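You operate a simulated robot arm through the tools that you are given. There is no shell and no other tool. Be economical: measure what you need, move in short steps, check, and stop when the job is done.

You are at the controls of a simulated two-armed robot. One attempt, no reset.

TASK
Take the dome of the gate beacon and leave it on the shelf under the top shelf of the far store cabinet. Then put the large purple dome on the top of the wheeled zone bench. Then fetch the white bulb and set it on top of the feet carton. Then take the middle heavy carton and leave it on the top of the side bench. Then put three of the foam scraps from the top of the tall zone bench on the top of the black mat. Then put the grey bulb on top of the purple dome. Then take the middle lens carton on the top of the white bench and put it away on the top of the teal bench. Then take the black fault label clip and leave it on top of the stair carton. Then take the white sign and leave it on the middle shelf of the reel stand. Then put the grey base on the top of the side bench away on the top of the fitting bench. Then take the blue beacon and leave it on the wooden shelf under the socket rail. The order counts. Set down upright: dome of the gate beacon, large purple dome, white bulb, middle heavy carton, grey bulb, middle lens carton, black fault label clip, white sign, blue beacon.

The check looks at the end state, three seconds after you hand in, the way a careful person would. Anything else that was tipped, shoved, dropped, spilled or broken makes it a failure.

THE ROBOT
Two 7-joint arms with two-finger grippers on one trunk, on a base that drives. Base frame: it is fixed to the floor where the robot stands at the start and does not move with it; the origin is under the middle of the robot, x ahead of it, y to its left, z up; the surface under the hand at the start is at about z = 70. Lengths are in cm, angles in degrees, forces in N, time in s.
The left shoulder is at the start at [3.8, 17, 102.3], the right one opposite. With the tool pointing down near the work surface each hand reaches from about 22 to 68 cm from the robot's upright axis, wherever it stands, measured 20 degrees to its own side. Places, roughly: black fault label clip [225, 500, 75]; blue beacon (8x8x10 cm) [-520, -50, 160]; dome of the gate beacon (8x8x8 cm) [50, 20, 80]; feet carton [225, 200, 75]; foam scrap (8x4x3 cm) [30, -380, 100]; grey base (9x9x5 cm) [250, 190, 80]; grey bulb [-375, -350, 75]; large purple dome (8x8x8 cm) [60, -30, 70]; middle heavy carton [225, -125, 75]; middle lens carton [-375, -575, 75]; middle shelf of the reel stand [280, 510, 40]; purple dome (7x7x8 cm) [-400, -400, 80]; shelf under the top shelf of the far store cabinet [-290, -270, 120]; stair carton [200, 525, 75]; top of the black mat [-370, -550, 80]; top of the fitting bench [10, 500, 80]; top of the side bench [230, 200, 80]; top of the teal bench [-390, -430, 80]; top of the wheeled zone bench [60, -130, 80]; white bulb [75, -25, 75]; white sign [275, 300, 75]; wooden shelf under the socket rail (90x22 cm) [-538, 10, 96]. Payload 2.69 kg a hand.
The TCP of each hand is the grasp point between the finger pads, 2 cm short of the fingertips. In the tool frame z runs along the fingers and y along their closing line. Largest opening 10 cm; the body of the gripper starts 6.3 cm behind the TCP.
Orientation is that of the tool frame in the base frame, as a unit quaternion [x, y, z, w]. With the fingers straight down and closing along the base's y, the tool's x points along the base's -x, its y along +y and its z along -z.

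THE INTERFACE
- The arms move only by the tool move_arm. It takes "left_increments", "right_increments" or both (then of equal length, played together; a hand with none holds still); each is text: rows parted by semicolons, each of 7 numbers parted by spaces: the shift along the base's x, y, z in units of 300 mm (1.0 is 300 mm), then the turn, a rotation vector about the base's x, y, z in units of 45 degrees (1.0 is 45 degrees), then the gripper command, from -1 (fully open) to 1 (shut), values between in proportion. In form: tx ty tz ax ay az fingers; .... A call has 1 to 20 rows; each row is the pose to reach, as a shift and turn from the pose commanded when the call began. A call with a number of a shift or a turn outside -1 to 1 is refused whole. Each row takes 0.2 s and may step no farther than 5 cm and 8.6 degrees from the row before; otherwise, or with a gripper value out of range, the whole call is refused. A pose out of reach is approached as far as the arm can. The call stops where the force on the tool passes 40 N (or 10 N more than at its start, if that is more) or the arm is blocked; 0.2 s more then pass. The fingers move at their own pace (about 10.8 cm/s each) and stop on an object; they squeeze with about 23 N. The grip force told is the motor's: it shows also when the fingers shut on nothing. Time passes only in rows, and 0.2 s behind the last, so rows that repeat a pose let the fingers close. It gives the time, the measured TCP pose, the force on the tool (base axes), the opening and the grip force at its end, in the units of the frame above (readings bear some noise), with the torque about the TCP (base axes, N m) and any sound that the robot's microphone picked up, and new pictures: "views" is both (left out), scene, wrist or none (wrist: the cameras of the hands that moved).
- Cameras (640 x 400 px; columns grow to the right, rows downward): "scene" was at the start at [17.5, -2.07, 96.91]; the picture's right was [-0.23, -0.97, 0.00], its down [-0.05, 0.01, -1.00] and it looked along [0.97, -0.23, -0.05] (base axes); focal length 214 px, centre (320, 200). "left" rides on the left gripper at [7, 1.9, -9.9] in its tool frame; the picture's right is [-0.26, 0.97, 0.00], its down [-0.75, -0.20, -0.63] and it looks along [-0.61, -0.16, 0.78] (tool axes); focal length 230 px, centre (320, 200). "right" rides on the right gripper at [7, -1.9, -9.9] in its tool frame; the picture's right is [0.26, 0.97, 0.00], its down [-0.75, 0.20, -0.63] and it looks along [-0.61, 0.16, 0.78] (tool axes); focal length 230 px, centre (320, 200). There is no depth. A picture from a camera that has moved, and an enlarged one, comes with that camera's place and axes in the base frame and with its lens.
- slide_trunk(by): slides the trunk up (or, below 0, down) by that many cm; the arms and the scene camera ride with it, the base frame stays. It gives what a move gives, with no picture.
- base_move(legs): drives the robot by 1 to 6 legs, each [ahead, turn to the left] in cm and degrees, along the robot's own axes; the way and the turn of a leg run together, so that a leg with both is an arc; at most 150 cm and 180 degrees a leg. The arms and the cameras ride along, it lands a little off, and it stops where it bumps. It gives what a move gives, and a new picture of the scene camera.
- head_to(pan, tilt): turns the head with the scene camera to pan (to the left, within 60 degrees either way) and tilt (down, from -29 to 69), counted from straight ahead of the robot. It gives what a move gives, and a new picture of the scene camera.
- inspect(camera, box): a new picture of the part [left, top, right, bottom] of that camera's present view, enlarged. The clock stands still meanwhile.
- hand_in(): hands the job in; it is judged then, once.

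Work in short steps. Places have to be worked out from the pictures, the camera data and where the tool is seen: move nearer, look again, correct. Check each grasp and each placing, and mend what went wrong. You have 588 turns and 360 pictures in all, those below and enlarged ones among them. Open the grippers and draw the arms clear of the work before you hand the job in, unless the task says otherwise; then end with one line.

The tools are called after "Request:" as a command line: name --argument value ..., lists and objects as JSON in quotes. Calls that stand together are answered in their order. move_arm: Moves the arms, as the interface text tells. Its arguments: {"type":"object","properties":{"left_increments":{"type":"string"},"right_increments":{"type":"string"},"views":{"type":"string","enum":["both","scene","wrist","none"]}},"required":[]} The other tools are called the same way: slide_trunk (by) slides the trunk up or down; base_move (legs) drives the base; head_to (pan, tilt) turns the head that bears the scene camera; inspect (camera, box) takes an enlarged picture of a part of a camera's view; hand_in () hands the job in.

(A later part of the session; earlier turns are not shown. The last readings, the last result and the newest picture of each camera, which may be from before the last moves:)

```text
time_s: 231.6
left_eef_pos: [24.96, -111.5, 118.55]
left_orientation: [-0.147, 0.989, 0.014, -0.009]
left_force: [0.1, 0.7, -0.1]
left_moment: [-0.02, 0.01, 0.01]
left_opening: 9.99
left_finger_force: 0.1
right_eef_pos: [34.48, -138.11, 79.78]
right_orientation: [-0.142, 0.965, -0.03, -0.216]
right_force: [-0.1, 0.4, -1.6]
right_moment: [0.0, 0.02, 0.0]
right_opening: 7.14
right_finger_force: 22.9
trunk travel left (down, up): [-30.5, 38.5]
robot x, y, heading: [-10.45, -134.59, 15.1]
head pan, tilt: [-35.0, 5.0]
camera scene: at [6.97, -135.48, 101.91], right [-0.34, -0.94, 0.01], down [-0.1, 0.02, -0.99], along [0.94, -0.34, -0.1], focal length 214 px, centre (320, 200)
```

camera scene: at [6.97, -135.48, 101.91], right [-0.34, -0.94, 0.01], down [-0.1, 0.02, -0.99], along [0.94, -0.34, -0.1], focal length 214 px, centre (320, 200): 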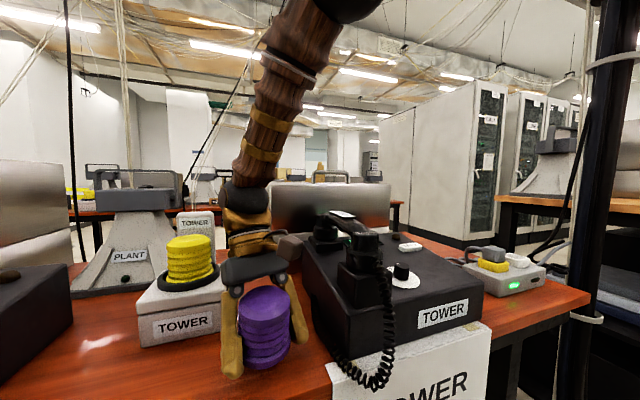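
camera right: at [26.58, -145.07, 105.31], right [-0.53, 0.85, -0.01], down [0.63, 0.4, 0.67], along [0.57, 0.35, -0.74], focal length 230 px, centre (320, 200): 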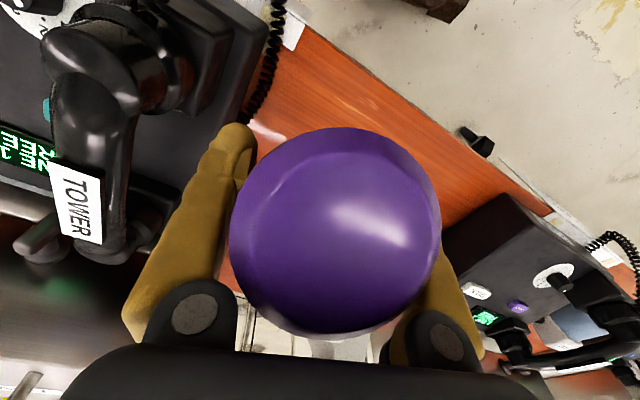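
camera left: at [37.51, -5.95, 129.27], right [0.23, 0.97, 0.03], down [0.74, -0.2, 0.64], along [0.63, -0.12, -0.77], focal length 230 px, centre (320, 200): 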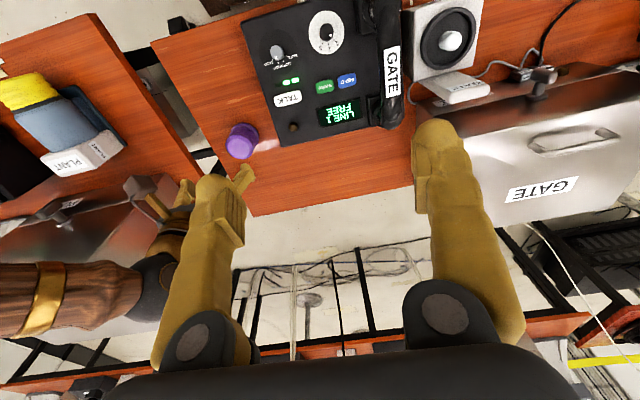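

No contact yet: stereo gives bench top ≈73.8 with front edge x≈32, so I need to be deeper: [39.5,-139]. Shift there at this height, then lower.

Request:
move_arm --right_increments "0.05 -0.02 0.01 0 0 0 1;0.11 -0.03 0.01 0 0 0 1;0.165 -0.035 0 0 0 0 1;0.165 -0.035 -0.04 0 0 0 1;0.165 -0.035 -0.07 0 0 0 1;0.165 -0.035 -0.07 0 0 0 1" --views "scene"

```text
time_s: 233.0
left_eef_pos: [23.84, -111.83, 116.71]
left_orientation: [-0.147, 0.988, 0.011, -0.035]
left_force: [-0.5, -0.6, 0.4]
left_moment: [0.0, -0.06, -0.02]
left_opening: 10.01
left_finger_force: 0.0
right_eef_pos: [38.41, -139.43, 78.73]
right_orientation: [-0.144, 0.967, -0.03, -0.207]
right_force: [-0.4, 0.1, -0.7]
right_moment: [-0.01, -0.01, 0.0]
right_opening: 7.14
right_finger_force: 23.1
trunk travel left (down, up): [-30.5, 38.5]
robot x, y, heading: [-10.38, -134.9, 15.2]
head pan, tilt: [-35.0, 5.0]
stopped in row 6 (right hand): the force on the tool passed its limit at 42 N (the readings are from after the stop); the commanded pose is now the measured one
camera scene: at [6.96, -135.47, 101.87], right [-0.34, -0.94, 0.01], down [-0.1, 0.02, -0.99], along [0.94, -0.34, -0.1], focal length 214 px, centre (320, 200)
```

scene: 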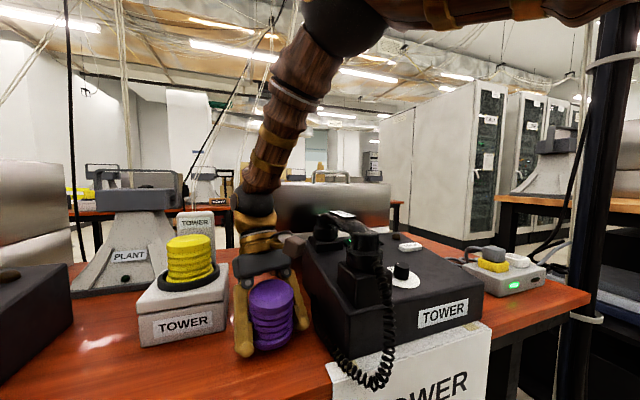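

Contact at last. Zoom to see the dome.

Request:
inspect --camera "scene" --box '[190, 230, 350, 380]'

Request:
inspect --camera "right" --box '[0, 0, 640, 400]'

```text
2.67 times, centred on (270, 305) of scene
camera zoom: at [6.96, -135.47, 101.87], right [-0.34, -0.94, 0.01], down [-0.1, 0.02, -0.99], along [0.94, -0.34, -0.1], focal length 572 px, centre (453, -80)
```

zoom: 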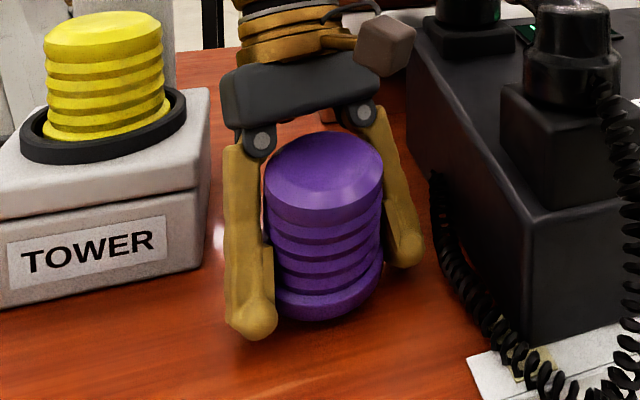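

```text
1.00 times, centred on (320, 200) of right (not enlarged: the box is as wide or as high as the picture)
camera zoom: at [36.79, -141.77, 90.52], right [-0.5, 0.86, 0.11], down [0.84, 0.46, 0.27], along [0.18, 0.23, -0.96], focal length 230 px, centre (320, 200)
```

zoom: 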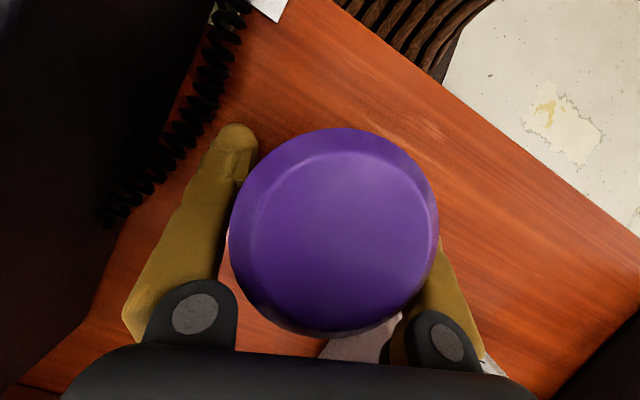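

The dome leans only ~12° toward me just above the wood; lower 0.6 cm and open gently so it settles on its base.

Request:
move_arm --right_increments "0 0 -0.01 0 -0.03 0 1;0 0 -0.02 0.02 -0.06 0 1;0 0 -0.02 0.02 -0.06 0 1;0 0 -0.02 0.02 -0.06 0 0.4;0 0 -0.02 0.02 -0.06 0 0.2;0 0 -0.02 0.02 -0.06 0 0;0 0 -0.02 0.02 -0.06 0 -0.5;0 0 -0.02 0.02 -0.06 0 -1;0 0 -0.02 0.02 -0.06 0 -1" --views "none"

Request:
inspect --camera "scene" --box '[190, 230, 350, 380]'

```text
time_s: 235.0
left_eef_pos: [23.96, -111.98, 116.75]
left_orientation: [-0.146, 0.989, 0.012, -0.035]
left_force: [0.7, -0.1, -0.1]
left_moment: [-0.04, -0.01, -0.02]
left_opening: 10.0
left_finger_force: 0.0
right_eef_pos: [38.47, -139.49, 78.12]
right_orientation: [-0.143, 0.972, -0.026, -0.184]
right_force: [-0.2, -0.4, 0.1]
right_moment: [-0.03, 0.02, 0.01]
right_opening: 10.0
right_finger_force: 0.1
trunk travel left (down, up): [-30.5, 38.5]
robot x, y, heading: [-10.05, -134.65, 15.1]
head pan, tilt: [-35.0, 5.0]
```

```text
2.67 times, centred on (270, 305) of scene
camera zoom: at [6.97, -135.49, 101.9], right [-0.34, -0.94, 0.01], down [-0.1, 0.02, -0.99], along [0.94, -0.34, -0.1], focal length 572 px, centre (453, -80)
```

zoom: 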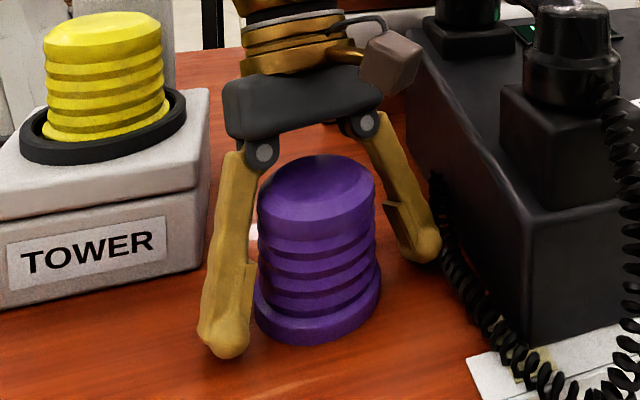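

The purple dome stands upright on the wheeled bench. Retract straight up and level the hand.

Request:
move_arm --right_increments "0 0 0.1 0 0 0 -1;0 0 0.22 0 0 0 -1;0 0 0.36 0.03 -0.1 0 -1;0 0 0.5 0.06 -0.2 0 -1;-0.08 0 0.6 0.1 -0.35 0 -1;-0.15 0 0.7 0.13 -0.45 0 -1;-0.15 0 0.8 0.13 -0.45 0 -1;-0.15 0 0.8 0.13 -0.45 0 -1" --views "scene"

```text
time_s: 236.8
left_eef_pos: [23.87, -111.97, 116.84]
left_orientation: [-0.146, 0.989, 0.011, -0.033]
left_force: [0.5, 0.1, 0.5]
left_moment: [-0.01, 0.01, 0.02]
left_opening: 10.0
left_finger_force: 0.1
right_eef_pos: [33.89, -139.31, 102.06]
right_orientation: [-0.145, 0.989, -0.001, -0.001]
right_force: [-0.2, 0.2, 0.0]
right_moment: [-0.03, -0.01, 0.02]
right_opening: 10.03
right_finger_force: 0.1
trunk travel left (down, up): [-30.5, 38.5]
robot x, y, heading: [-10.17, -134.41, 15.4]
head pan, tilt: [-35.0, 5.0]
camera scene: at [6.95, -135.48, 101.91], right [-0.34, -0.94, 0.01], down [-0.1, 0.02, -0.99], along [0.94, -0.34, -0.1], focal length 214 px, centre (320, 200)
```

scene: 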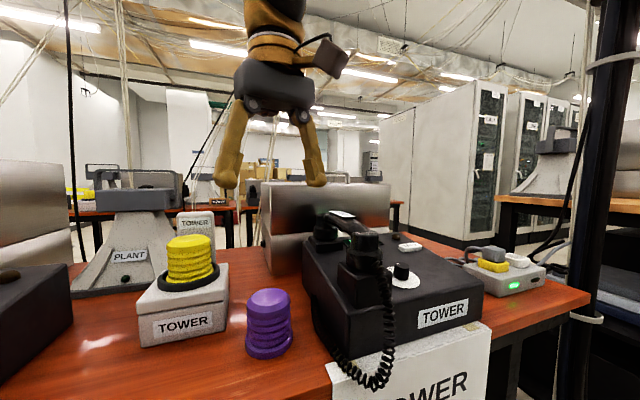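

Second job done. Now back to the gate bench for the white bulb.

Request:
base_move --legs '[[-24, 0], [0, 75], [108, 0], [0, -90], [38, 0]]'

```text
time_s: 239.1
left_eef_pos: [-3.38, -118.07, 115.68]
left_orientation: [-0.161, 0.985, 0.008, -0.055]
left_force: [-1.4, -0.4, -0.4]
left_moment: [0.0, -0.12, 0.01]
left_opening: 9.99
left_finger_force: 0.1
right_eef_pos: [7.25, -145.41, 103.51]
right_orientation: [-0.162, 0.987, 0.001, 0.017]
right_force: [-0.7, 0.6, 0.1]
right_moment: [0.0, -0.06, -0.02]
right_opening: 9.99
right_finger_force: 0.2
trunk travel left (down, up): [-30.5, 38.5]
robot x, y, heading: [-33.66, -141.36, 17.2]
head pan, tilt: [-35.0, 5.0]
stopped in leg 2: the robot was blocked; the commanded pose is now the measured one
camera scene: at [-16.7, -141.4, 101.97], right [-0.31, -0.95, 0.01], down [-0.1, 0.02, -1.0], along [0.95, -0.31, -0.1], focal length 214 px, centre (320, 200)
```

scene: 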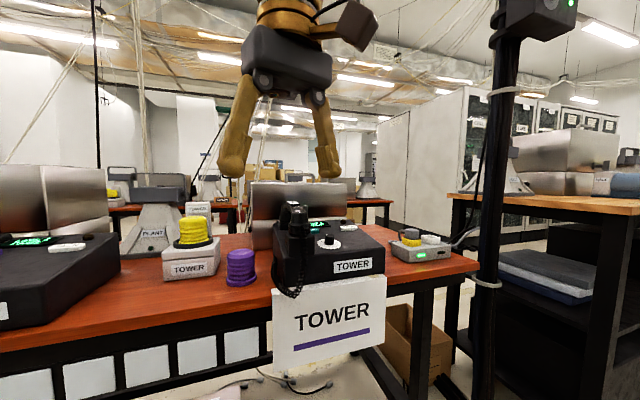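

Blocked by an elbow again (hands had crept back). Extend both hands forward, then turn.

Request:
move_arm --left_increments "0.15 0 0 0 0.05 0 -1;0.3 0 0 0 0.1 0 -1;0.45 0 0 0 0.13 0 -1;0.45 0 0 0 0.13 0 -1" --right_increments "0.09 0.1 0 0 0 0 -1;0.18 0.2 0 0 0 0 -1;0.26 0.28 0 0 0 0 -1;0.26 0.28 0 0 0 0 -1" --views "none"

Request:
base_move --legs '[[0, 73], [108, 0], [0, -90], [38, 0]]'

```text
time_s: 240.1
left_eef_pos: [9.75, -118.07, 117.72]
left_orientation: [-0.162, 0.984, 0.021, -0.075]
left_force: [0.3, -0.4, -0.4]
left_moment: [-0.02, -0.02, 0.0]
left_opening: 10.02
left_finger_force: 0.1
right_eef_pos: [15.56, -136.78, 103.56]
right_orientation: [-0.162, 0.987, 0.001, 0.017]
right_force: [-0.3, 0.1, 0.3]
right_moment: [-0.01, 0.0, -0.03]
right_opening: 10.0
right_finger_force: 0.1
trunk travel left (down, up): [-30.5, 38.5]
robot x, y, heading: [-33.71, -141.14, 17.0]
head pan, tilt: [-35.0, 5.0]
```

```text
time_s: 243.4
left_eef_pos: [-39.39, -96.41, 119.7]
left_orientation: [-0.691, 0.72, -0.012, -0.06]
left_force: [-0.4, -0.6, 1.1]
left_moment: [0.13, 0.02, 0.01]
left_opening: 10.01
left_finger_force: 0.0
right_eef_pos: [-20.03, -97.49, 105.36]
right_orientation: [-0.691, 0.722, 0.022, 0.028]
right_force: [-0.5, -1.1, 0.9]
right_moment: [0.13, -0.03, -0.02]
right_opening: 10.0
right_finger_force: 0.1
trunk travel left (down, up): [-30.5, 38.5]
robot x, y, heading: [-32.71, -140.91, 85.8]
head pan, tilt: [-35.0, 5.0]
stopped in leg 1: the robot was blocked; the commanded pose is now the measured one
camera scene: at [-26.29, -125.7, 102.02], right [0.78, -0.63, 0.01], down [-0.06, -0.08, -1.0], along [0.63, 0.77, -0.1], focal length 214 px, centre (320, 200)
```

scene: 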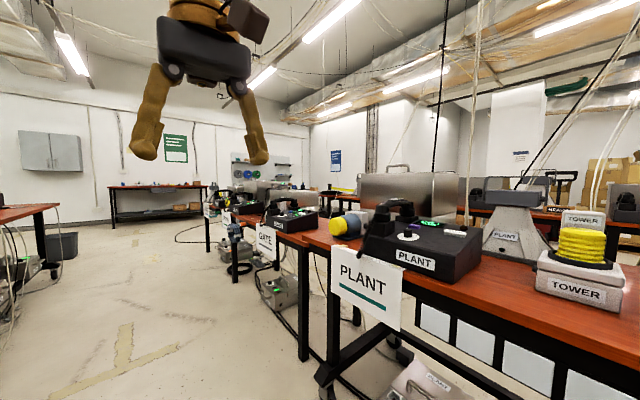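

Turned to 86°. Continue north, then face the gate bench.

Request:
base_move --legs '[[108, 0]]'

Request:
head_to --pan 0 --tilt 30

Request:
base_move --legs '[[0, -86], [36, 0]]'

```text
time_s: 248.9
left_eef_pos: [-29.75, 11.64, 119.29]
left_orientation: [-0.685, 0.725, -0.014, -0.064]
left_force: [-0.7, 0.3, 0.0]
left_moment: [0.01, 0.01, -0.01]
left_opening: 10.0
left_finger_force: 0.0
right_eef_pos: [-10.48, 10.01, 104.85]
right_orientation: [-0.684, 0.729, 0.019, 0.024]
right_force: [0.1, 0.0, 0.6]
right_moment: [-0.01, -0.02, 0.02]
right_opening: 9.99
right_finger_force: 0.1
trunk travel left (down, up): [-30.5, 38.5]
robot x, y, heading: [-23.86, -33.95, 84.8]
head pan, tilt: [-35.0, 5.0]
camera scene: at [-17.09, -18.15, 101.9], right [0.76, -0.65, 0.01], down [-0.06, -0.08, -0.99], along [0.64, 0.76, -0.1], focal length 214 px, centre (320, 200)
```

scene: 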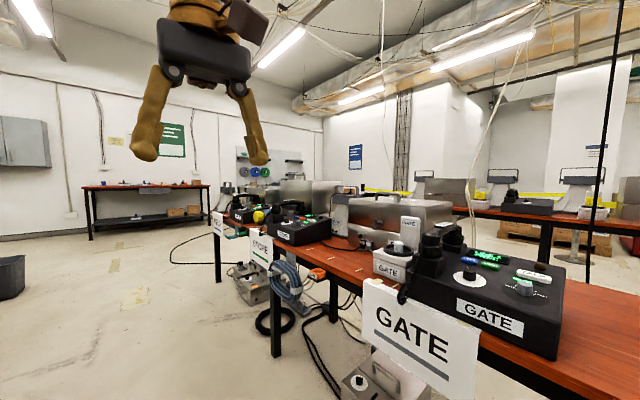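

```text
time_s: 249.9
left_eef_pos: [-29.87, 9.8, 120.01]
left_orientation: [-0.685, 0.726, -0.009, -0.058]
left_force: [-0.2, -0.4, 0.3]
left_moment: [0.03, -0.01, -0.01]
left_opening: 9.99
left_finger_force: 0.2
right_eef_pos: [-10.48, 8.45, 105.59]
right_orientation: [-0.685, 0.728, 0.024, 0.031]
right_force: [0.2, 0.2, -0.1]
right_moment: [0.01, 0.0, -0.01]
right_opening: 9.98
right_finger_force: 0.1
trunk travel left (down, up): [-30.5, 38.5]
robot x, y, heading: [-23.7, -34.0, 84.7]
head pan, tilt: [0.0, 30.0]
camera scene: at [-22.21, -16.27, 97.85], right [1.0, -0.09, 0.0], down [-0.05, -0.51, -0.86], along [0.08, 0.85, -0.51], focal length 214 px, centre (320, 200)
```

scene: 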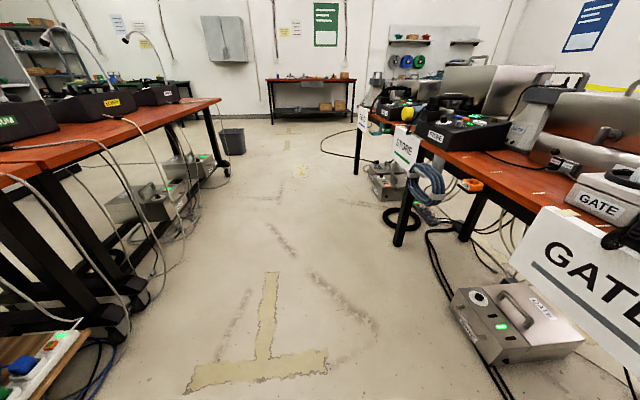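

```text
time_s: 255.6
left_eef_pos: [44.52, -27.92, 120.13]
left_orientation: [0.022, 0.998, 0.035, -0.045]
left_force: [2.4, -0.7, -1.2]
left_moment: [-0.01, 0.18, 0.03]
left_opening: 9.99
left_finger_force: 0.0
right_eef_pos: [43.52, -47.3, 105.89]
right_orientation: [0.024, 0.999, -0.005, 0.041]
right_force: [1.1, 0.3, -1.1]
right_moment: [0.04, 0.12, 0.0]
right_opening: 10.0
right_finger_force: 0.1
trunk travel left (down, up): [-30.5, 38.5]
robot x, y, heading: [1.86, -34.84, -6.1]
head pan, tilt: [0.0, 30.0]
stopped in leg 2: the robot was blocked; the commanded pose is now the measured one
camera scene: at [19.94, -36.39, 97.75], right [-0.11, -0.99, 0.0], down [-0.52, 0.06, -0.85], along [0.85, -0.09, -0.52], focal length 214 px, centre (320, 200)
```

scene: 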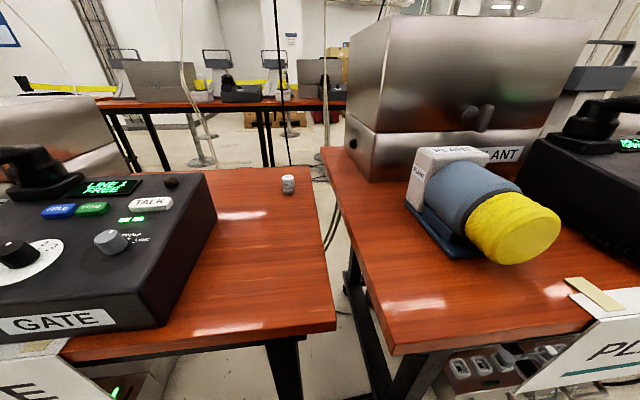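

White bulb stands at about [70,-33], z 70–75. I'll lower the trunk 8 cm and reach with the left hand, tilted slightly forward for reach.

Request:
slide_trunk --by -8

Request:
move_arm --left_increments "0.1 -0.02 -0.08 -0.015 -0.07 0 -1;0.22 -0.04 -0.16 -0.03 -0.15 0 -1;0.34 -0.07 -0.25 -0.045 -0.22 0 -1;0.46 -0.1 -0.34 -0.06 -0.3 0 -1;0.58 -0.13 -0.43 -0.075 -0.37 0 -1;0.69 -0.15 -0.52 -0.092 -0.446 0 -1;0.8 -0.17 -0.6 -0.092 -0.446 0 -1;0.83 -0.175 -0.7 -0.092 -0.446 0 -1;0.83 -0.175 -0.75 -0.092 -0.446 0 -1;0.83 -0.175 -0.75 -0.092 -0.446 0 -1" --views "wrist"

```text
time_s: 256.8
left_eef_pos: [42.96, -27.78, 112.72]
left_orientation: [0.022, 0.999, 0.033, -0.037]
left_force: [-0.8, -0.7, 1.0]
left_moment: [0.0, -0.03, 0.0]
left_opening: 10.01
left_finger_force: 0.0
right_eef_pos: [42.26, -47.17, 98.55]
right_orientation: [0.024, 0.998, -0.005, 0.049]
right_force: [-0.4, 0.9, 0.8]
right_moment: [-0.02, 0.0, 0.0]
right_opening: 9.97
right_finger_force: 0.1
trunk travel left (down, up): [-22.5, 46.5]
robot x, y, heading: [1.57, -34.32, -6.1]
head pan, tilt: [0.0, 30.0]
```

```text
time_s: 258.8
left_eef_pos: [66.66, -33.1, 92.06]
left_orientation: [0.017, 0.989, 0.001, 0.147]
left_force: [-1.2, -1.2, 0.0]
left_moment: [0.02, -0.1, 0.0]
left_opening: 10.02
left_finger_force: 0.0
right_eef_pos: [40.27, -46.97, 99.14]
right_orientation: [0.023, 0.998, -0.006, 0.056]
right_force: [-1.1, 1.0, 0.6]
right_moment: [0.0, -0.13, 0.03]
right_opening: 10.01
right_finger_force: 0.0
trunk travel left (down, up): [-22.5, 46.5]
robot x, y, heading: [1.8, -34.59, -6.2]
head pan, tilt: [0.0, 30.0]
stopped in row 10 (left hand): the arm was blocked; the commanded pose is now the measured one
camera left: at [57.25, -31.02, 99.45], right [0.28, 0.96, 0.08], down [0.53, -0.22, 0.82], along [0.8, -0.18, -0.57], focal length 230 px, centre (320, 200)
```

left: 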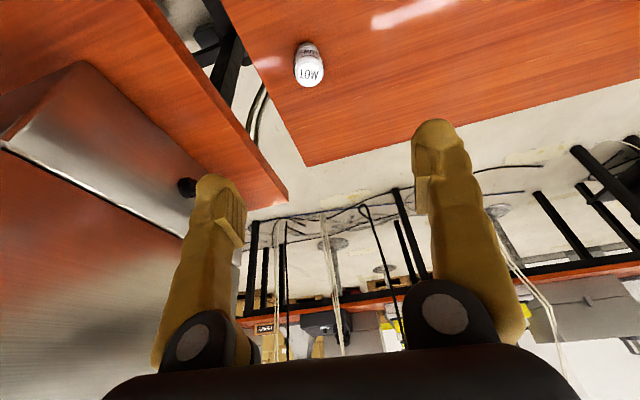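

Bulb at [68.5,-33.5]. Descend toward it.

Request:
move_arm --left_increments "0.03 -0.01 -0.13 0 0 0 -1;0.05 -0.013 -0.27 0 0 0 -1;0.06 -0.013 -0.4 0 0 0 -0.5;0.06 -0.013 -0.4 0 0 0 -0.3" --views "wrist"

```text
time_s: 259.7
left_eef_pos: [67.78, -33.63, 80.9]
left_orientation: [0.017, 0.988, 0.003, 0.152]
left_force: [-1.0, 0.1, -0.7]
left_moment: [0.04, -0.08, 0.02]
left_opening: 6.51
left_finger_force: 0.0
right_eef_pos: [38.88, -46.86, 97.54]
right_orientation: [0.024, 0.999, -0.005, 0.034]
right_force: [-1.2, 0.3, -0.1]
right_moment: [0.02, -0.05, 0.02]
right_opening: 10.01
right_finger_force: 0.0
trunk travel left (down, up): [-22.5, 46.5]
robot x, y, heading: [1.79, -34.12, -6.1]
head pan, tilt: [0.0, 30.0]
stopped in row 4 (left hand): the arm was blocked; the commanded pose is now the measured one
camera left: at [58.22, -31.41, 88.29], right [0.28, 0.96, 0.09], down [0.52, -0.22, 0.82], along [0.81, -0.18, -0.56], focal length 230 px, centre (320, 200)
```

left: 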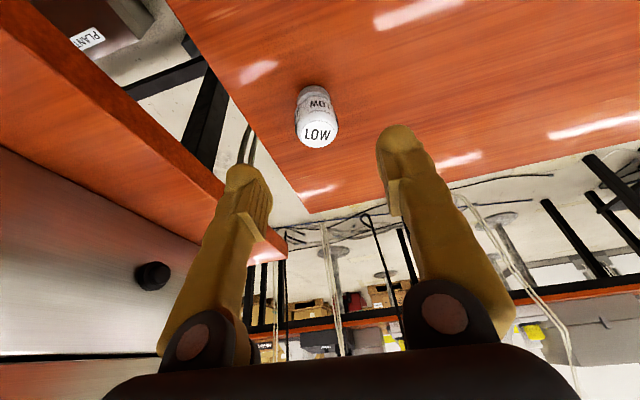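

Bulb confirmed at about [68.9,-33.5]. Continue down to z≈73.

Request:
move_arm --left_increments "0.02 0 -0.08 0 0 0 -0.3;0.035 0.003 -0.16 0 0 0 -0.3;0.04 0.003 -0.24 0 0 0 -0.3;0.04 0.003 -0.27 0 0 0 -0.3" --views "wrist"

```text
time_s: 260.5
left_eef_pos: [68.22, -33.35, 75.48]
left_orientation: [0.016, 0.987, 0.002, 0.16]
left_force: [-1.3, -0.6, -1.1]
left_moment: [0.02, -0.1, 0.02]
left_opening: 6.52
left_finger_force: 0.1
right_eef_pos: [37.18, -46.74, 96.17]
right_orientation: [0.025, 1.0, -0.003, 0.012]
right_force: [-1.4, 0.0, -0.6]
right_moment: [0.01, -0.08, 0.04]
right_opening: 9.99
right_finger_force: 0.0
trunk travel left (down, up): [-22.5, 46.5]
robot x, y, heading: [1.83, -34.32, -6.3]
head pan, tilt: [0.0, 30.0]
stopped in row 3 (left hand): the arm was blocked; the commanded pose is now the measured one
camera left: at [58.58, -31.28, 82.69], right [0.27, 0.96, 0.09], down [0.51, -0.22, 0.83], along [0.82, -0.18, -0.55], focal length 230 px, centre (320, 200)
```

left: 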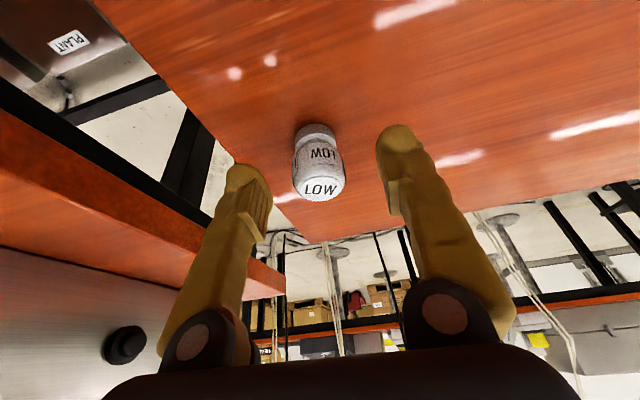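

Last couple of cm, then close on the bulb.

Request:
move_arm --left_increments "0.02 0 -0.04 0 0 0 -0.3;0.025 0 -0.075 0 0 0 -0.3;0.025 0 -0.075 0 0 0 0.2;0.025 0 -0.075 0 0 0 1;0.025 0 -0.075 0 0 0 1;0.025 0 -0.075 0 0 0 1" --views "none"

Request:
move_arm --left_increments "0 0 0.1 0 0 0 1;-0.04 0 0.22 0 0 0 1;-0.08 0 0.36 0 0 0 1;-0.14 0 0.5 0 0 0 1;-0.2 0 0.64 0 0.05 0 1;-0.2 0 0.64 0 0.05 0 1" --views "wrist"

```text
time_s: 261.1
left_eef_pos: [68.27, -33.36, 74.27]
left_orientation: [0.016, 0.986, 0.002, 0.168]
left_force: [-0.6, 0.3, -0.4]
left_moment: [0.01, -0.08, 0.0]
left_opening: 3.98
left_finger_force: 0.0
right_eef_pos: [35.53, -46.65, 94.76]
right_orientation: [0.023, 1.0, -0.001, -0.009]
right_force: [-0.9, -0.5, -0.6]
right_moment: [0.02, -0.09, -0.01]
right_opening: 10.02
right_finger_force: 0.1
trunk travel left (down, up): [-22.5, 46.5]
robot x, y, heading: [1.96, -34.36, -6.3]
head pan, tilt: [0.0, 30.0]
stopped in row 3 (left hand): the arm was blocked; the commanded pose is now the measured one
```

```text
time_s: 262.5
left_eef_pos: [62.28, -33.2, 93.35]
left_orientation: [0.015, 0.989, 0.001, 0.146]
left_force: [-1.4, 0.4, -1.4]
left_moment: [-0.01, 0.01, -0.02]
left_opening: 2.92
left_finger_force: 22.8
right_eef_pos: [35.76, -46.5, 94.83]
right_orientation: [0.025, 1.0, -0.002, -0.009]
right_force: [-0.1, 0.0, -0.5]
right_moment: [-0.05, -0.02, 0.05]
right_opening: 9.99
right_finger_force: 0.1
trunk travel left (down, up): [-22.5, 46.5]
robot x, y, heading: [2.14, -34.72, -6.4]
head pan, tilt: [0.0, 30.0]
camera left: at [52.79, -31.27, 100.67], right [0.28, 0.96, 0.08], down [0.53, -0.22, 0.82], along [0.8, -0.18, -0.57], focal length 230 px, centre (320, 200)
```

left: 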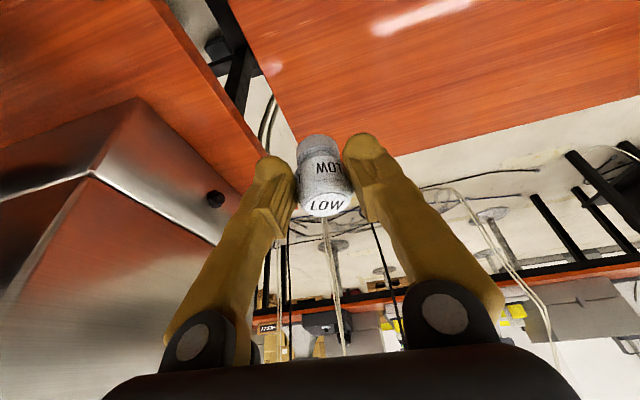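

Bulb held (opening 2.9). Tuck both hands into the narrow travel pose, back away, and head north up the aisle to go around the bench row.

Request:
move_arm --left_increments "-0.03 0.02 0.12 0 0 0 1;-0.1 0.05 0.24 0 0 0 1;-0.2 0.08 0.34 0 0 0 1;-0.3 0.1 0.4 0 0 0 1;-0.38 0.113 0.4 0 0 0 1;-0.38 0.113 0.4 0 0 0 1" --right_increments "0 0 0.12 0 0 0 -1;0.1 -0.02 0.2 0 0 0 -1;0.2 -0.05 0.28 0 0 0 -1;0.3 -0.08 0.33 0 0 0 -1;0.42 -0.1 0.33 0 0 0 -1;0.42 -0.1 0.33 0 0 0 -1" --views "none"

Request:
base_move --legs '[[-32, 0], [0, 96], [140, 0]]'

```text
time_s: 263.9
left_eef_pos: [50.75, -29.86, 105.28]
left_orientation: [0.016, 0.989, 0.0, 0.145]
left_force: [0.2, 0.4, -0.3]
left_moment: [0.02, 0.03, -0.01]
left_opening: 2.93
left_finger_force: 22.7
right_eef_pos: [48.5, -49.51, 106.57]
right_orientation: [0.024, 0.999, -0.004, 0.021]
right_force: [-0.4, 0.0, 0.3]
right_moment: [-0.03, -0.01, -0.01]
right_opening: 10.0
right_finger_force: 0.0
trunk travel left (down, up): [-22.5, 46.5]
robot x, y, heading: [2.06, -34.6, -6.1]
head pan, tilt: [0.0, 30.0]
```

```text
time_s: 276.8
left_eef_pos: [-45.87, 155.29, 105.15]
left_orientation: [0.74, -0.657, -0.112, -0.095]
left_force: [-0.8, -0.4, -0.7]
left_moment: [0.01, 0.01, 0.04]
left_opening: 2.89
left_finger_force: 22.8
right_eef_pos: [-25.9, 155.84, 106.35]
right_orientation: [0.741, -0.671, -0.013, -0.016]
right_force: [-0.2, -0.7, 0.8]
right_moment: [-0.05, -0.02, -0.02]
right_opening: 10.02
right_finger_force: 0.0
trunk travel left (down, up): [-22.5, 46.5]
robot x, y, heading: [-33.77, 107.61, 92.3]
head pan, tilt: [0.0, 30.0]
camera scene: at [-34.72, 125.16, 89.84], right [1.0, 0.04, 0.0], down [0.02, -0.51, -0.86], along [-0.03, 0.86, -0.52], focal length 214 px, centre (320, 200)
```

scene: 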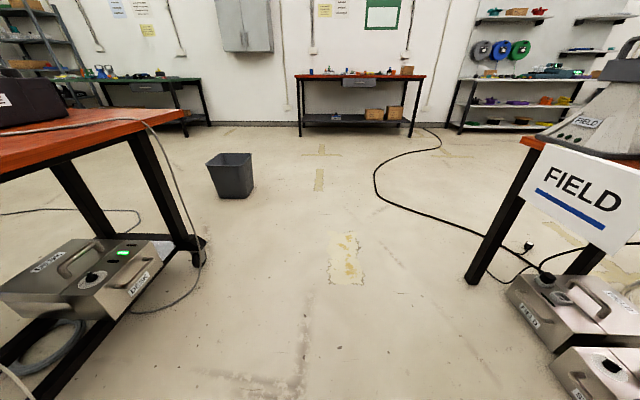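

Row ends at y≈210. Go on to y≈262 and turn east.

Request:
base_move --legs '[[150, -1], [6, 0], [0, -91]]'

```text
time_s: 288.8
left_eef_pos: [8.52, 271.93, 106.01]
left_orientation: [-0.028, 0.988, 0.006, 0.155]
left_force: [0.1, -0.3, -0.8]
left_moment: [0.01, -0.02, -0.01]
left_opening: 2.85
left_finger_force: 23.4
right_eef_pos: [7.76, 252.28, 107.11]
right_orientation: [-0.02, 0.999, -0.003, 0.028]
right_force: [-0.3, 0.0, -0.1]
right_moment: [-0.02, 0.03, 0.0]
right_opening: 9.99
right_finger_force: 0.0
trunk travel left (down, up): [-22.5, 46.5]
robot x, y, heading: [-37.96, 263.69, -1.3]
head pan, tilt: [0.0, 30.0]
camera scene: at [-20.61, 263.43, 89.84], right [-0.02, -1.0, 0.0], down [-0.51, 0.01, -0.86], along [0.86, -0.02, -0.51], focal length 214 px, centre (320, 200)
```

scene: 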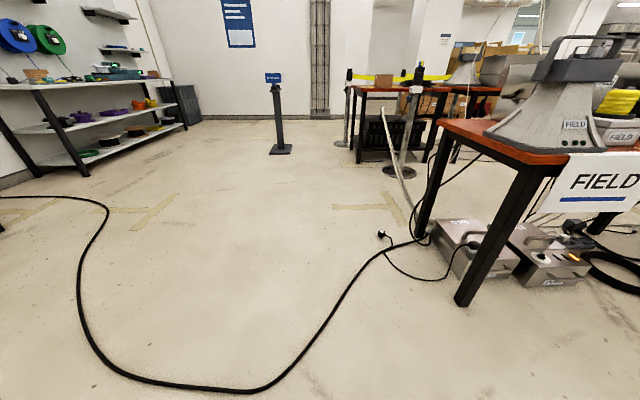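

I see the sign post (~[265,310]) and the side bench behind stanchions. Drive east to get closer, over the floor cable.

Request:
base_move --legs '[[130, 0]]'

```text
time_s: 289.5
left_eef_pos: [4.15, 271.76, 102.47]
left_orientation: [-0.028, 0.994, 0.01, 0.108]
left_force: [-0.9, -0.3, -0.4]
left_moment: [-0.06, -0.08, -0.04]
left_opening: 2.88
left_finger_force: 23.5
right_eef_pos: [2.41, 252.12, 109.17]
right_orientation: [-0.021, 0.999, -0.006, 0.05]
right_force: [-0.8, 0.8, 0.6]
right_moment: [0.0, -0.08, -0.02]
right_opening: 9.99
right_finger_force: 0.1
trunk travel left (down, up): [-22.5, 46.5]
robot x, y, heading: [-37.8, 263.76, -0.8]
head pan, tilt: [0.0, 30.0]
stopped in leg 1: the robot was blocked; the commanded pose is now the measured one
camera scene: at [-20.69, 263.55, 89.9], right [-0.02, -1.0, 0.0], down [-0.51, 0.01, -0.86], along [0.86, -0.02, -0.51], focal length 214 px, centre (320, 200)
```

scene: 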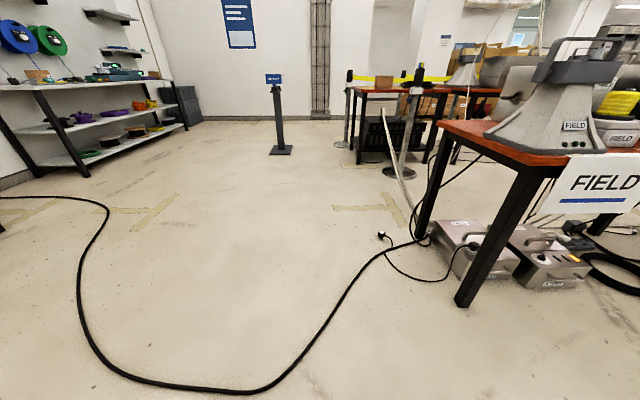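

Nothing visible right ahead. Check whether it's a transient: look left and right low before retrying.

Request:
head_to --pan 0 --tilt 69

```text
time_s: 290.6
left_eef_pos: [4.51, 271.88, 102.42]
left_orientation: [-0.029, 0.994, 0.011, 0.108]
left_force: [-1.7, -0.1, -0.5]
left_moment: [0.0, -0.02, -0.01]
left_opening: 2.91
left_finger_force: 23.4
right_eef_pos: [2.84, 251.83, 109.2]
right_orientation: [-0.021, 0.999, -0.005, 0.049]
right_force: [0.1, -0.6, -1.0]
right_moment: [-0.02, -0.01, -0.03]
right_opening: 9.99
right_finger_force: 0.1
trunk travel left (down, up): [-22.5, 46.5]
robot x, y, heading: [-37.9, 263.66, -1.2]
head pan, tilt: [0.0, 68.8]
camera scene: at [-23.93, 263.52, 84.76], right [-0.02, -1.0, 0.0], down [-0.94, 0.02, -0.35], along [0.35, -0.01, -0.94], focal length 214 px, centre (320, 200)
```

scene: 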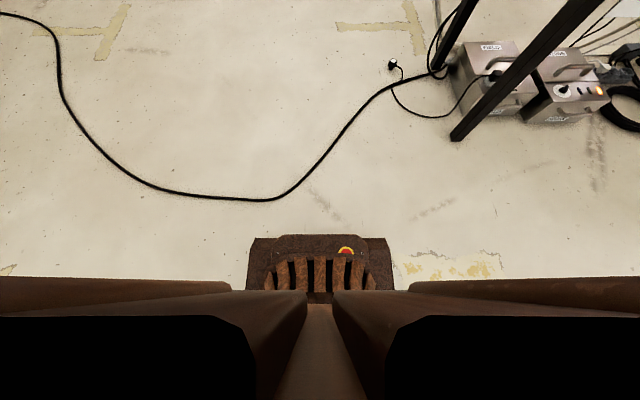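

The cable is 20 cm ahead, nothing touching. Retry a short forward move.

Request:
base_move --legs '[[15, 0]]'

```text
time_s: 291.9
left_eef_pos: [19.26, 271.74, 102.35]
left_orientation: [-0.03, 0.994, 0.011, 0.107]
left_force: [1.1, 1.0, -1.2]
left_moment: [0.0, 0.07, 0.02]
left_opening: 2.89
left_finger_force: 23.3
right_eef_pos: [17.66, 251.59, 109.11]
right_orientation: [-0.021, 0.999, -0.004, 0.049]
right_force: [0.5, 0.1, -0.4]
right_moment: [0.0, 0.04, 0.01]
right_opening: 9.98
right_finger_force: 0.2
trunk travel left (down, up): [-22.5, 46.5]
robot x, y, heading: [-23.45, 263.5, -1.1]
head pan, tilt: [0.0, 68.8]
camera scene: at [-9.11, 263.28, 84.73], right [-0.02, -1.0, 0.0], down [-0.94, 0.02, -0.34], along [0.34, -0.01, -0.94], focal length 214 px, centre (320, 200)
```

scene: 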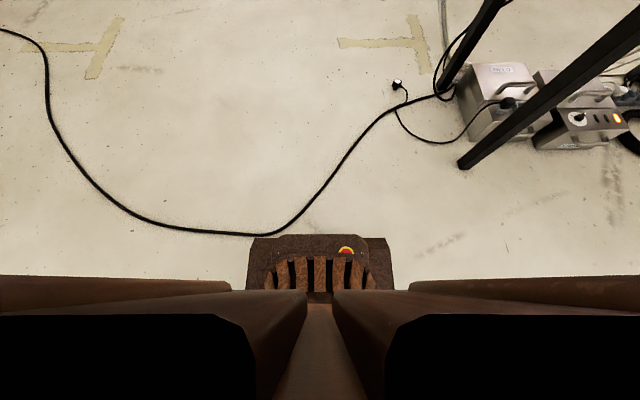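

It moves now. Continue east, slowly in one go.

Request:
head_to --pan 0 --tilt 25

Request:
base_move --legs '[[40, 0], [60, 0]]'

```text
time_s: 293.1
left_eef_pos: [17.56, 271.67, 100.87]
left_orientation: [-0.029, 0.996, 0.012, 0.086]
left_force: [0.2, -0.8, 0.1]
left_moment: [-0.03, 0.03, 0.01]
left_opening: 2.9
left_finger_force: 22.8
right_eef_pos: [16.44, 251.83, 107.73]
right_orientation: [-0.022, 0.999, -0.004, 0.027]
right_force: [-0.7, 0.5, 0.4]
right_moment: [0.02, 0.02, 0.03]
right_opening: 9.99
right_finger_force: 0.0
trunk travel left (down, up): [-22.5, 46.5]
robot x, y, heading: [-23.15, 263.07, -0.9]
head pan, tilt: [0.0, 25.0]
camera scene: at [-5.5, 263.22, 90.63], right [-0.02, -1.0, 0.0], down [-0.44, 0.01, -0.9], along [0.9, -0.01, -0.44], focal length 214 px, centre (320, 200)
```

scene: 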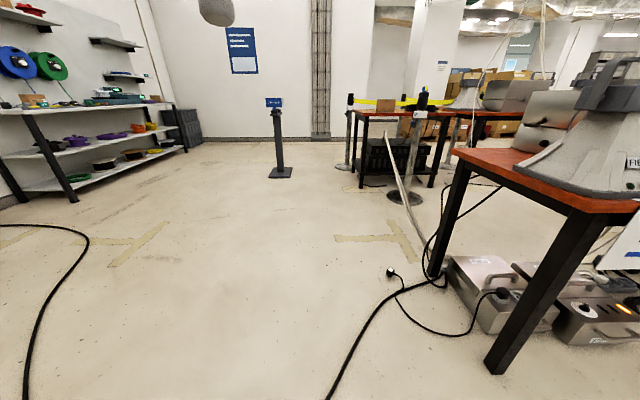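

```text
time_s: 296.1
left_eef_pos: [56.98, 270.29, 99.84]
left_orientation: [-0.023, 0.997, 0.013, 0.068]
left_force: [-1.1, -0.3, 0.0]
left_moment: [-0.03, -0.03, -0.02]
left_opening: 2.94
left_finger_force: 23.1
right_eef_pos: [55.77, 250.5, 106.55]
right_orientation: [-0.016, 1.0, -0.004, 0.008]
right_force: [0.8, 0.1, 0.5]
right_moment: [0.01, -0.04, -0.05]
right_opening: 10.01
right_finger_force: 0.0
trunk travel left (down, up): [-22.5, 46.5]
robot x, y, heading: [19.07, 262.81, -1.7]
head pan, tilt: [0.0, 25.0]
stopped in leg 2: the robot was blocked; the commanded pose is now the measured one
camera scene: at [36.91, 262.1, 90.65], right [-0.03, -1.0, 0.0], down [-0.44, 0.01, -0.9], along [0.9, -0.03, -0.44], focal length 214 px, centre (320, 200)
```

scene: 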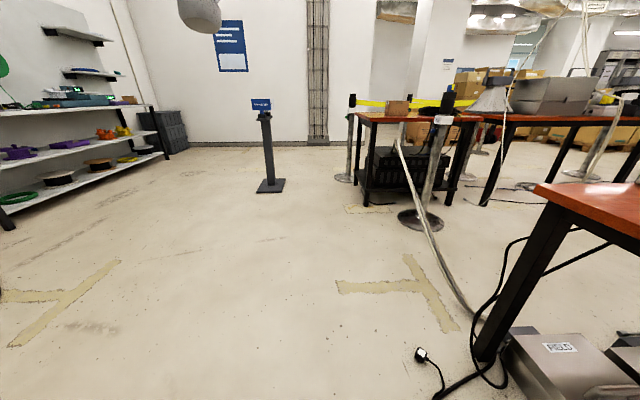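

The brown carton on the side bench matches the feet carton (~[221,197]). I'll continue east to look from the bench's north side.

Request:
base_move --legs '[[60, 0], [70, 0]]'

```text
time_s: 302.9
left_eef_pos: [184.82, 268.33, 99.89]
left_orientation: [-0.032, 0.997, 0.013, 0.067]
left_force: [0.0, 0.1, -0.2]
left_moment: [0.01, 0.01, 0.01]
left_opening: 2.91
left_finger_force: 23.3
right_eef_pos: [184.02, 248.58, 106.6]
right_orientation: [-0.024, 1.0, -0.003, 0.009]
right_force: [0.7, -1.4, -0.1]
right_moment: [0.03, 0.0, -0.03]
right_opening: 9.99
right_finger_force: 0.1
trunk travel left (down, up): [-22.5, 46.5]
robot x, y, heading: [146.98, 260.12, -0.5]
head pan, tilt: [0.0, 25.0]
camera scene: at [164.76, 259.87, 90.63], right [-0.01, -1.0, 0.0], down [-0.44, 0.01, -0.9], along [0.9, -0.01, -0.44], focal length 214 px, centre (320, 200)
```

scene: 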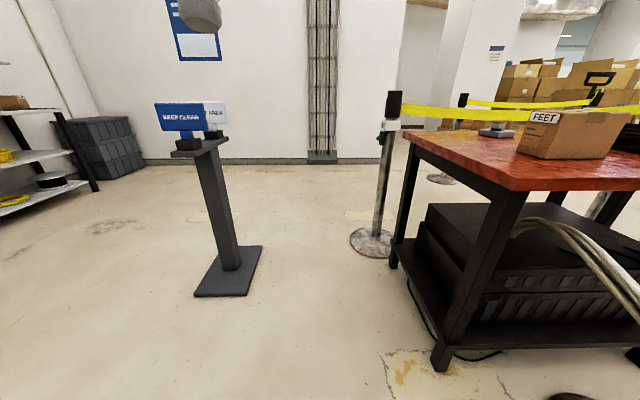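

The FEET carton sits on the side bench around [246,178], top z≈82; a post stands at [281,222]. I'll approach from the north side: go to [233,260] and face south.

Request:
base_move --legs '[[86, 0], [0, -90]]'

```text
time_s: 311.4
left_eef_pos: [242.1, 223.21, 100.08]
left_orientation: [0.677, 0.733, -0.041, 0.059]
left_force: [-0.3, 0.1, 0.2]
left_moment: [0.0, -0.04, 0.0]
left_opening: 2.91
left_finger_force: 22.3
right_eef_pos: [222.3, 223.73, 106.75]
right_orientation: [0.683, 0.73, -0.011, 0.006]
right_force: [0.9, -0.3, 0.1]
right_moment: [0.03, 0.0, 0.0]
right_opening: 10.01
right_finger_force: 0.2
trunk travel left (down, up): [-22.5, 46.5]
robot x, y, heading: [233.68, 259.4, -89.9]
head pan, tilt: [0.0, 25.0]
camera scene: at [233.95, 241.59, 90.64], right [-1.0, 0.0, 0.0], down [0.0, 0.44, -0.9], along [0.0, -0.9, -0.44], focal length 214 px, centre (320, 200)
```

scene: 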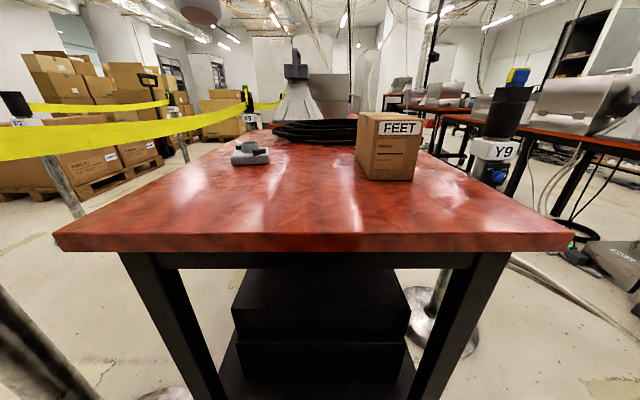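

Great view. Zoom on the FEET carton to get its top surface.

Request:
inspect --camera "scene" --box '[330, 90, 450, 190]'

```text
4.00 times, centred on (390, 140) of scene
camera zoom: at [233.95, 241.59, 90.64], right [-1.0, 0.0, 0.0], down [0.0, 0.44, -0.9], along [0.0, -0.9, -0.44], focal length 858 px, centre (40, 440)
```

zoom: 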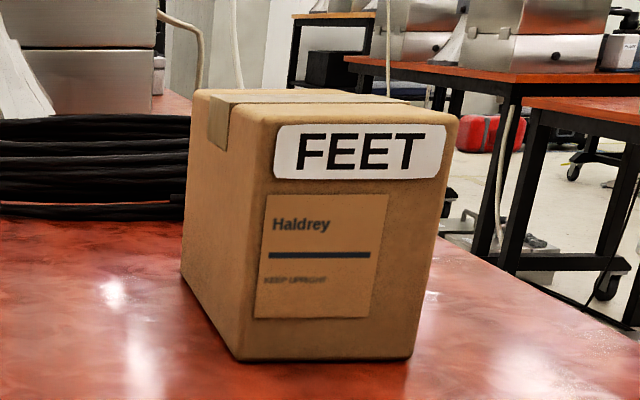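

Carton: x 210–221, y 169–189, top z≈85.6. I'll shift the base 25 cm west so the left hand lines up, then approach the bench.

Request:
base_move --legs '[[0, -90], [25, 0], [0, 90], [12, 0]]'

```text
time_s: 316.3
left_eef_pos: [196.95, 252.02, 100.65]
left_orientation: [0.997, 0.025, -0.077, 0.014]
left_force: [0.6, -0.2, -0.3]
left_moment: [-0.02, 0.06, -0.02]
left_opening: 2.9
left_finger_force: 23.2
right_eef_pos: [198.06, 271.88, 107.44]
right_orientation: [1.0, 0.02, -0.018, -0.004]
right_force: [1.2, 0.4, 0.6]
right_moment: [-0.01, 0.09, -0.04]
right_opening: 10.0
right_finger_force: 0.1
trunk travel left (down, up): [-22.5, 46.5]
robot x, y, heading: [229.79, 258.99, 176.7]
head pan, tilt: [0.0, 25.0]
stopped in leg 2: the robot was blocked; the commanded pose is now the measured one
camera scene: at [212.23, 259.91, 90.7], right [0.06, 1.0, 0.0], down [0.43, -0.03, -0.9], along [-0.9, 0.05, -0.43], focal length 214 px, centre (320, 200)
```

scene: 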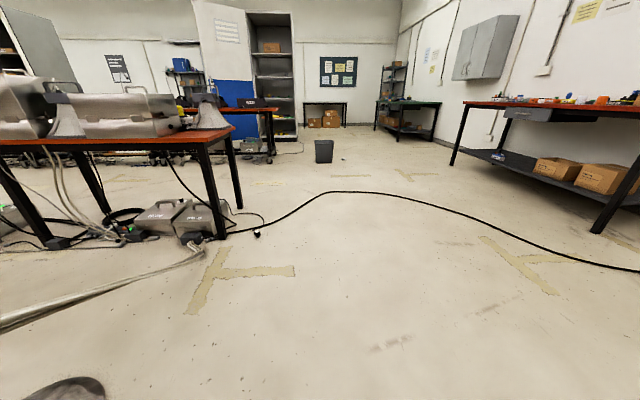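

Nothing is near; this seems a spurious stop. Retry the remaining legs.

Request:
base_move --legs '[[21, 0]]'

Request:
base_move --legs '[[0, 93]]'

```text
time_s: 318.0
left_eef_pos: [175.92, 253.39, 100.13]
left_orientation: [0.997, 0.025, -0.069, 0.015]
left_force: [-0.4, -0.3, -1.4]
left_moment: [0.01, -0.04, -0.03]
left_opening: 2.91
left_finger_force: 23.4
right_eef_pos: [177.05, 273.16, 106.89]
right_orientation: [1.0, 0.019, -0.008, -0.003]
right_force: [-0.4, 1.0, -0.4]
right_moment: [-0.01, 0.0, 0.04]
right_opening: 9.98
right_finger_force: 0.0
trunk travel left (down, up): [-22.5, 46.5]
robot x, y, heading: [208.52, 260.19, 176.4]
head pan, tilt: [0.0, 25.0]
camera scene: at [190.66, 261.21, 90.62], right [0.06, 1.0, 0.0], down [0.44, -0.03, -0.9], along [-0.9, 0.05, -0.44], focal length 214 px, centre (320, 200)
```

scene: 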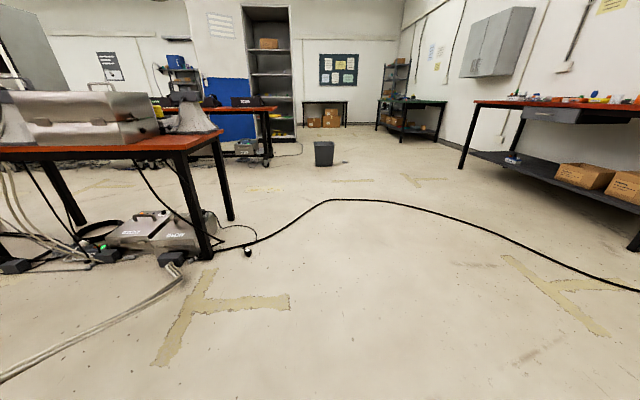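

```text
time_s: 322.3
left_eef_pos: [215.74, 229.37, 100.39]
left_orientation: [0.682, 0.728, -0.043, 0.064]
left_force: [0.8, -0.3, -0.1]
left_moment: [0.0, 0.03, 0.0]
left_opening: 2.9
left_finger_force: 23.3
right_eef_pos: [195.92, 230.22, 107.2]
right_orientation: [0.688, 0.725, -0.013, 0.007]
right_force: [0.4, -0.3, -0.7]
right_moment: [0.0, 0.01, 0.02]
right_opening: 10.01
right_finger_force: 0.1
trunk travel left (down, up): [-22.5, 46.5]
robot x, y, heading: [207.81, 260.24, -92.6]
head pan, tilt: [0.0, 25.0]
camera scene: at [207.06, 242.39, 90.64], right [-1.0, 0.05, 0.0], down [0.02, 0.44, -0.9], along [-0.04, -0.9, -0.44], focal length 214 px, centre (320, 200)
```

scene: 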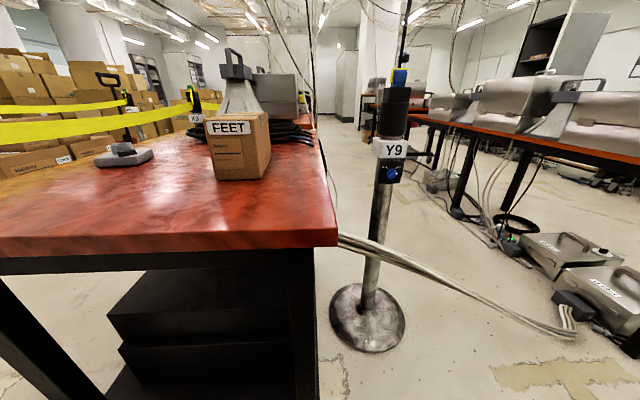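

Aligned. Move 13 cm forward, raise the trunk 8 cm, then extend the left hand over the carton with the tilt restored (bulb vertical).

Request:
base_move --legs '[[13, 2]]'

Request:
slide_trunk --by 8

```text
time_s: 323.6
left_eef_pos: [216.67, 218.01, 101.06]
left_orientation: [0.668, 0.739, -0.048, 0.07]
left_force: [0.6, -1.8, -1.3]
left_moment: [0.19, -0.02, 0.01]
left_opening: 2.93
left_finger_force: 23.2
right_eef_pos: [196.63, 218.28, 107.65]
right_orientation: [0.677, 0.736, -0.019, 0.013]
right_force: [0.4, -2.5, -0.3]
right_moment: [0.19, 0.06, -0.02]
right_opening: 10.01
right_finger_force: 0.0
trunk travel left (down, up): [-22.5, 46.5]
robot x, y, heading: [207.44, 246.72, -90.7]
head pan, tilt: [0.0, 25.0]
camera scene: at [207.19, 231.64, 91.11], right [-1.0, 0.01, 0.0], down [0.01, 0.41, -0.91], along [-0.01, -0.91, -0.41], focal length 214 px, centre (320, 200)
```

scene: 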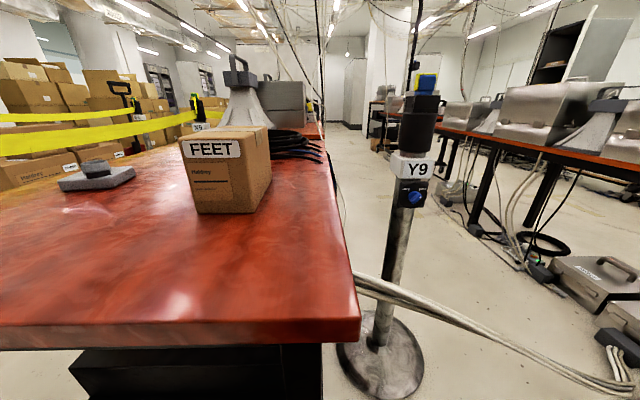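

```text
time_s: 324.8
left_eef_pos: [216.45, 216.95, 108.62]
left_orientation: [0.669, 0.739, -0.044, 0.065]
left_force: [0.1, 0.1, -0.4]
left_moment: [-0.02, 0.0, 0.03]
left_opening: 2.9
left_finger_force: 23.3
right_eef_pos: [196.61, 217.29, 115.38]
right_orientation: [0.675, 0.737, -0.015, 0.01]
right_force: [0.2, 0.2, 0.2]
right_moment: [0.0, -0.01, 0.02]
right_opening: 10.01
right_finger_force: 0.0
trunk travel left (down, up): [-30.5, 38.5]
robot x, y, heading: [207.3, 246.57, -90.3]
head pan, tilt: [0.0, 25.0]
```

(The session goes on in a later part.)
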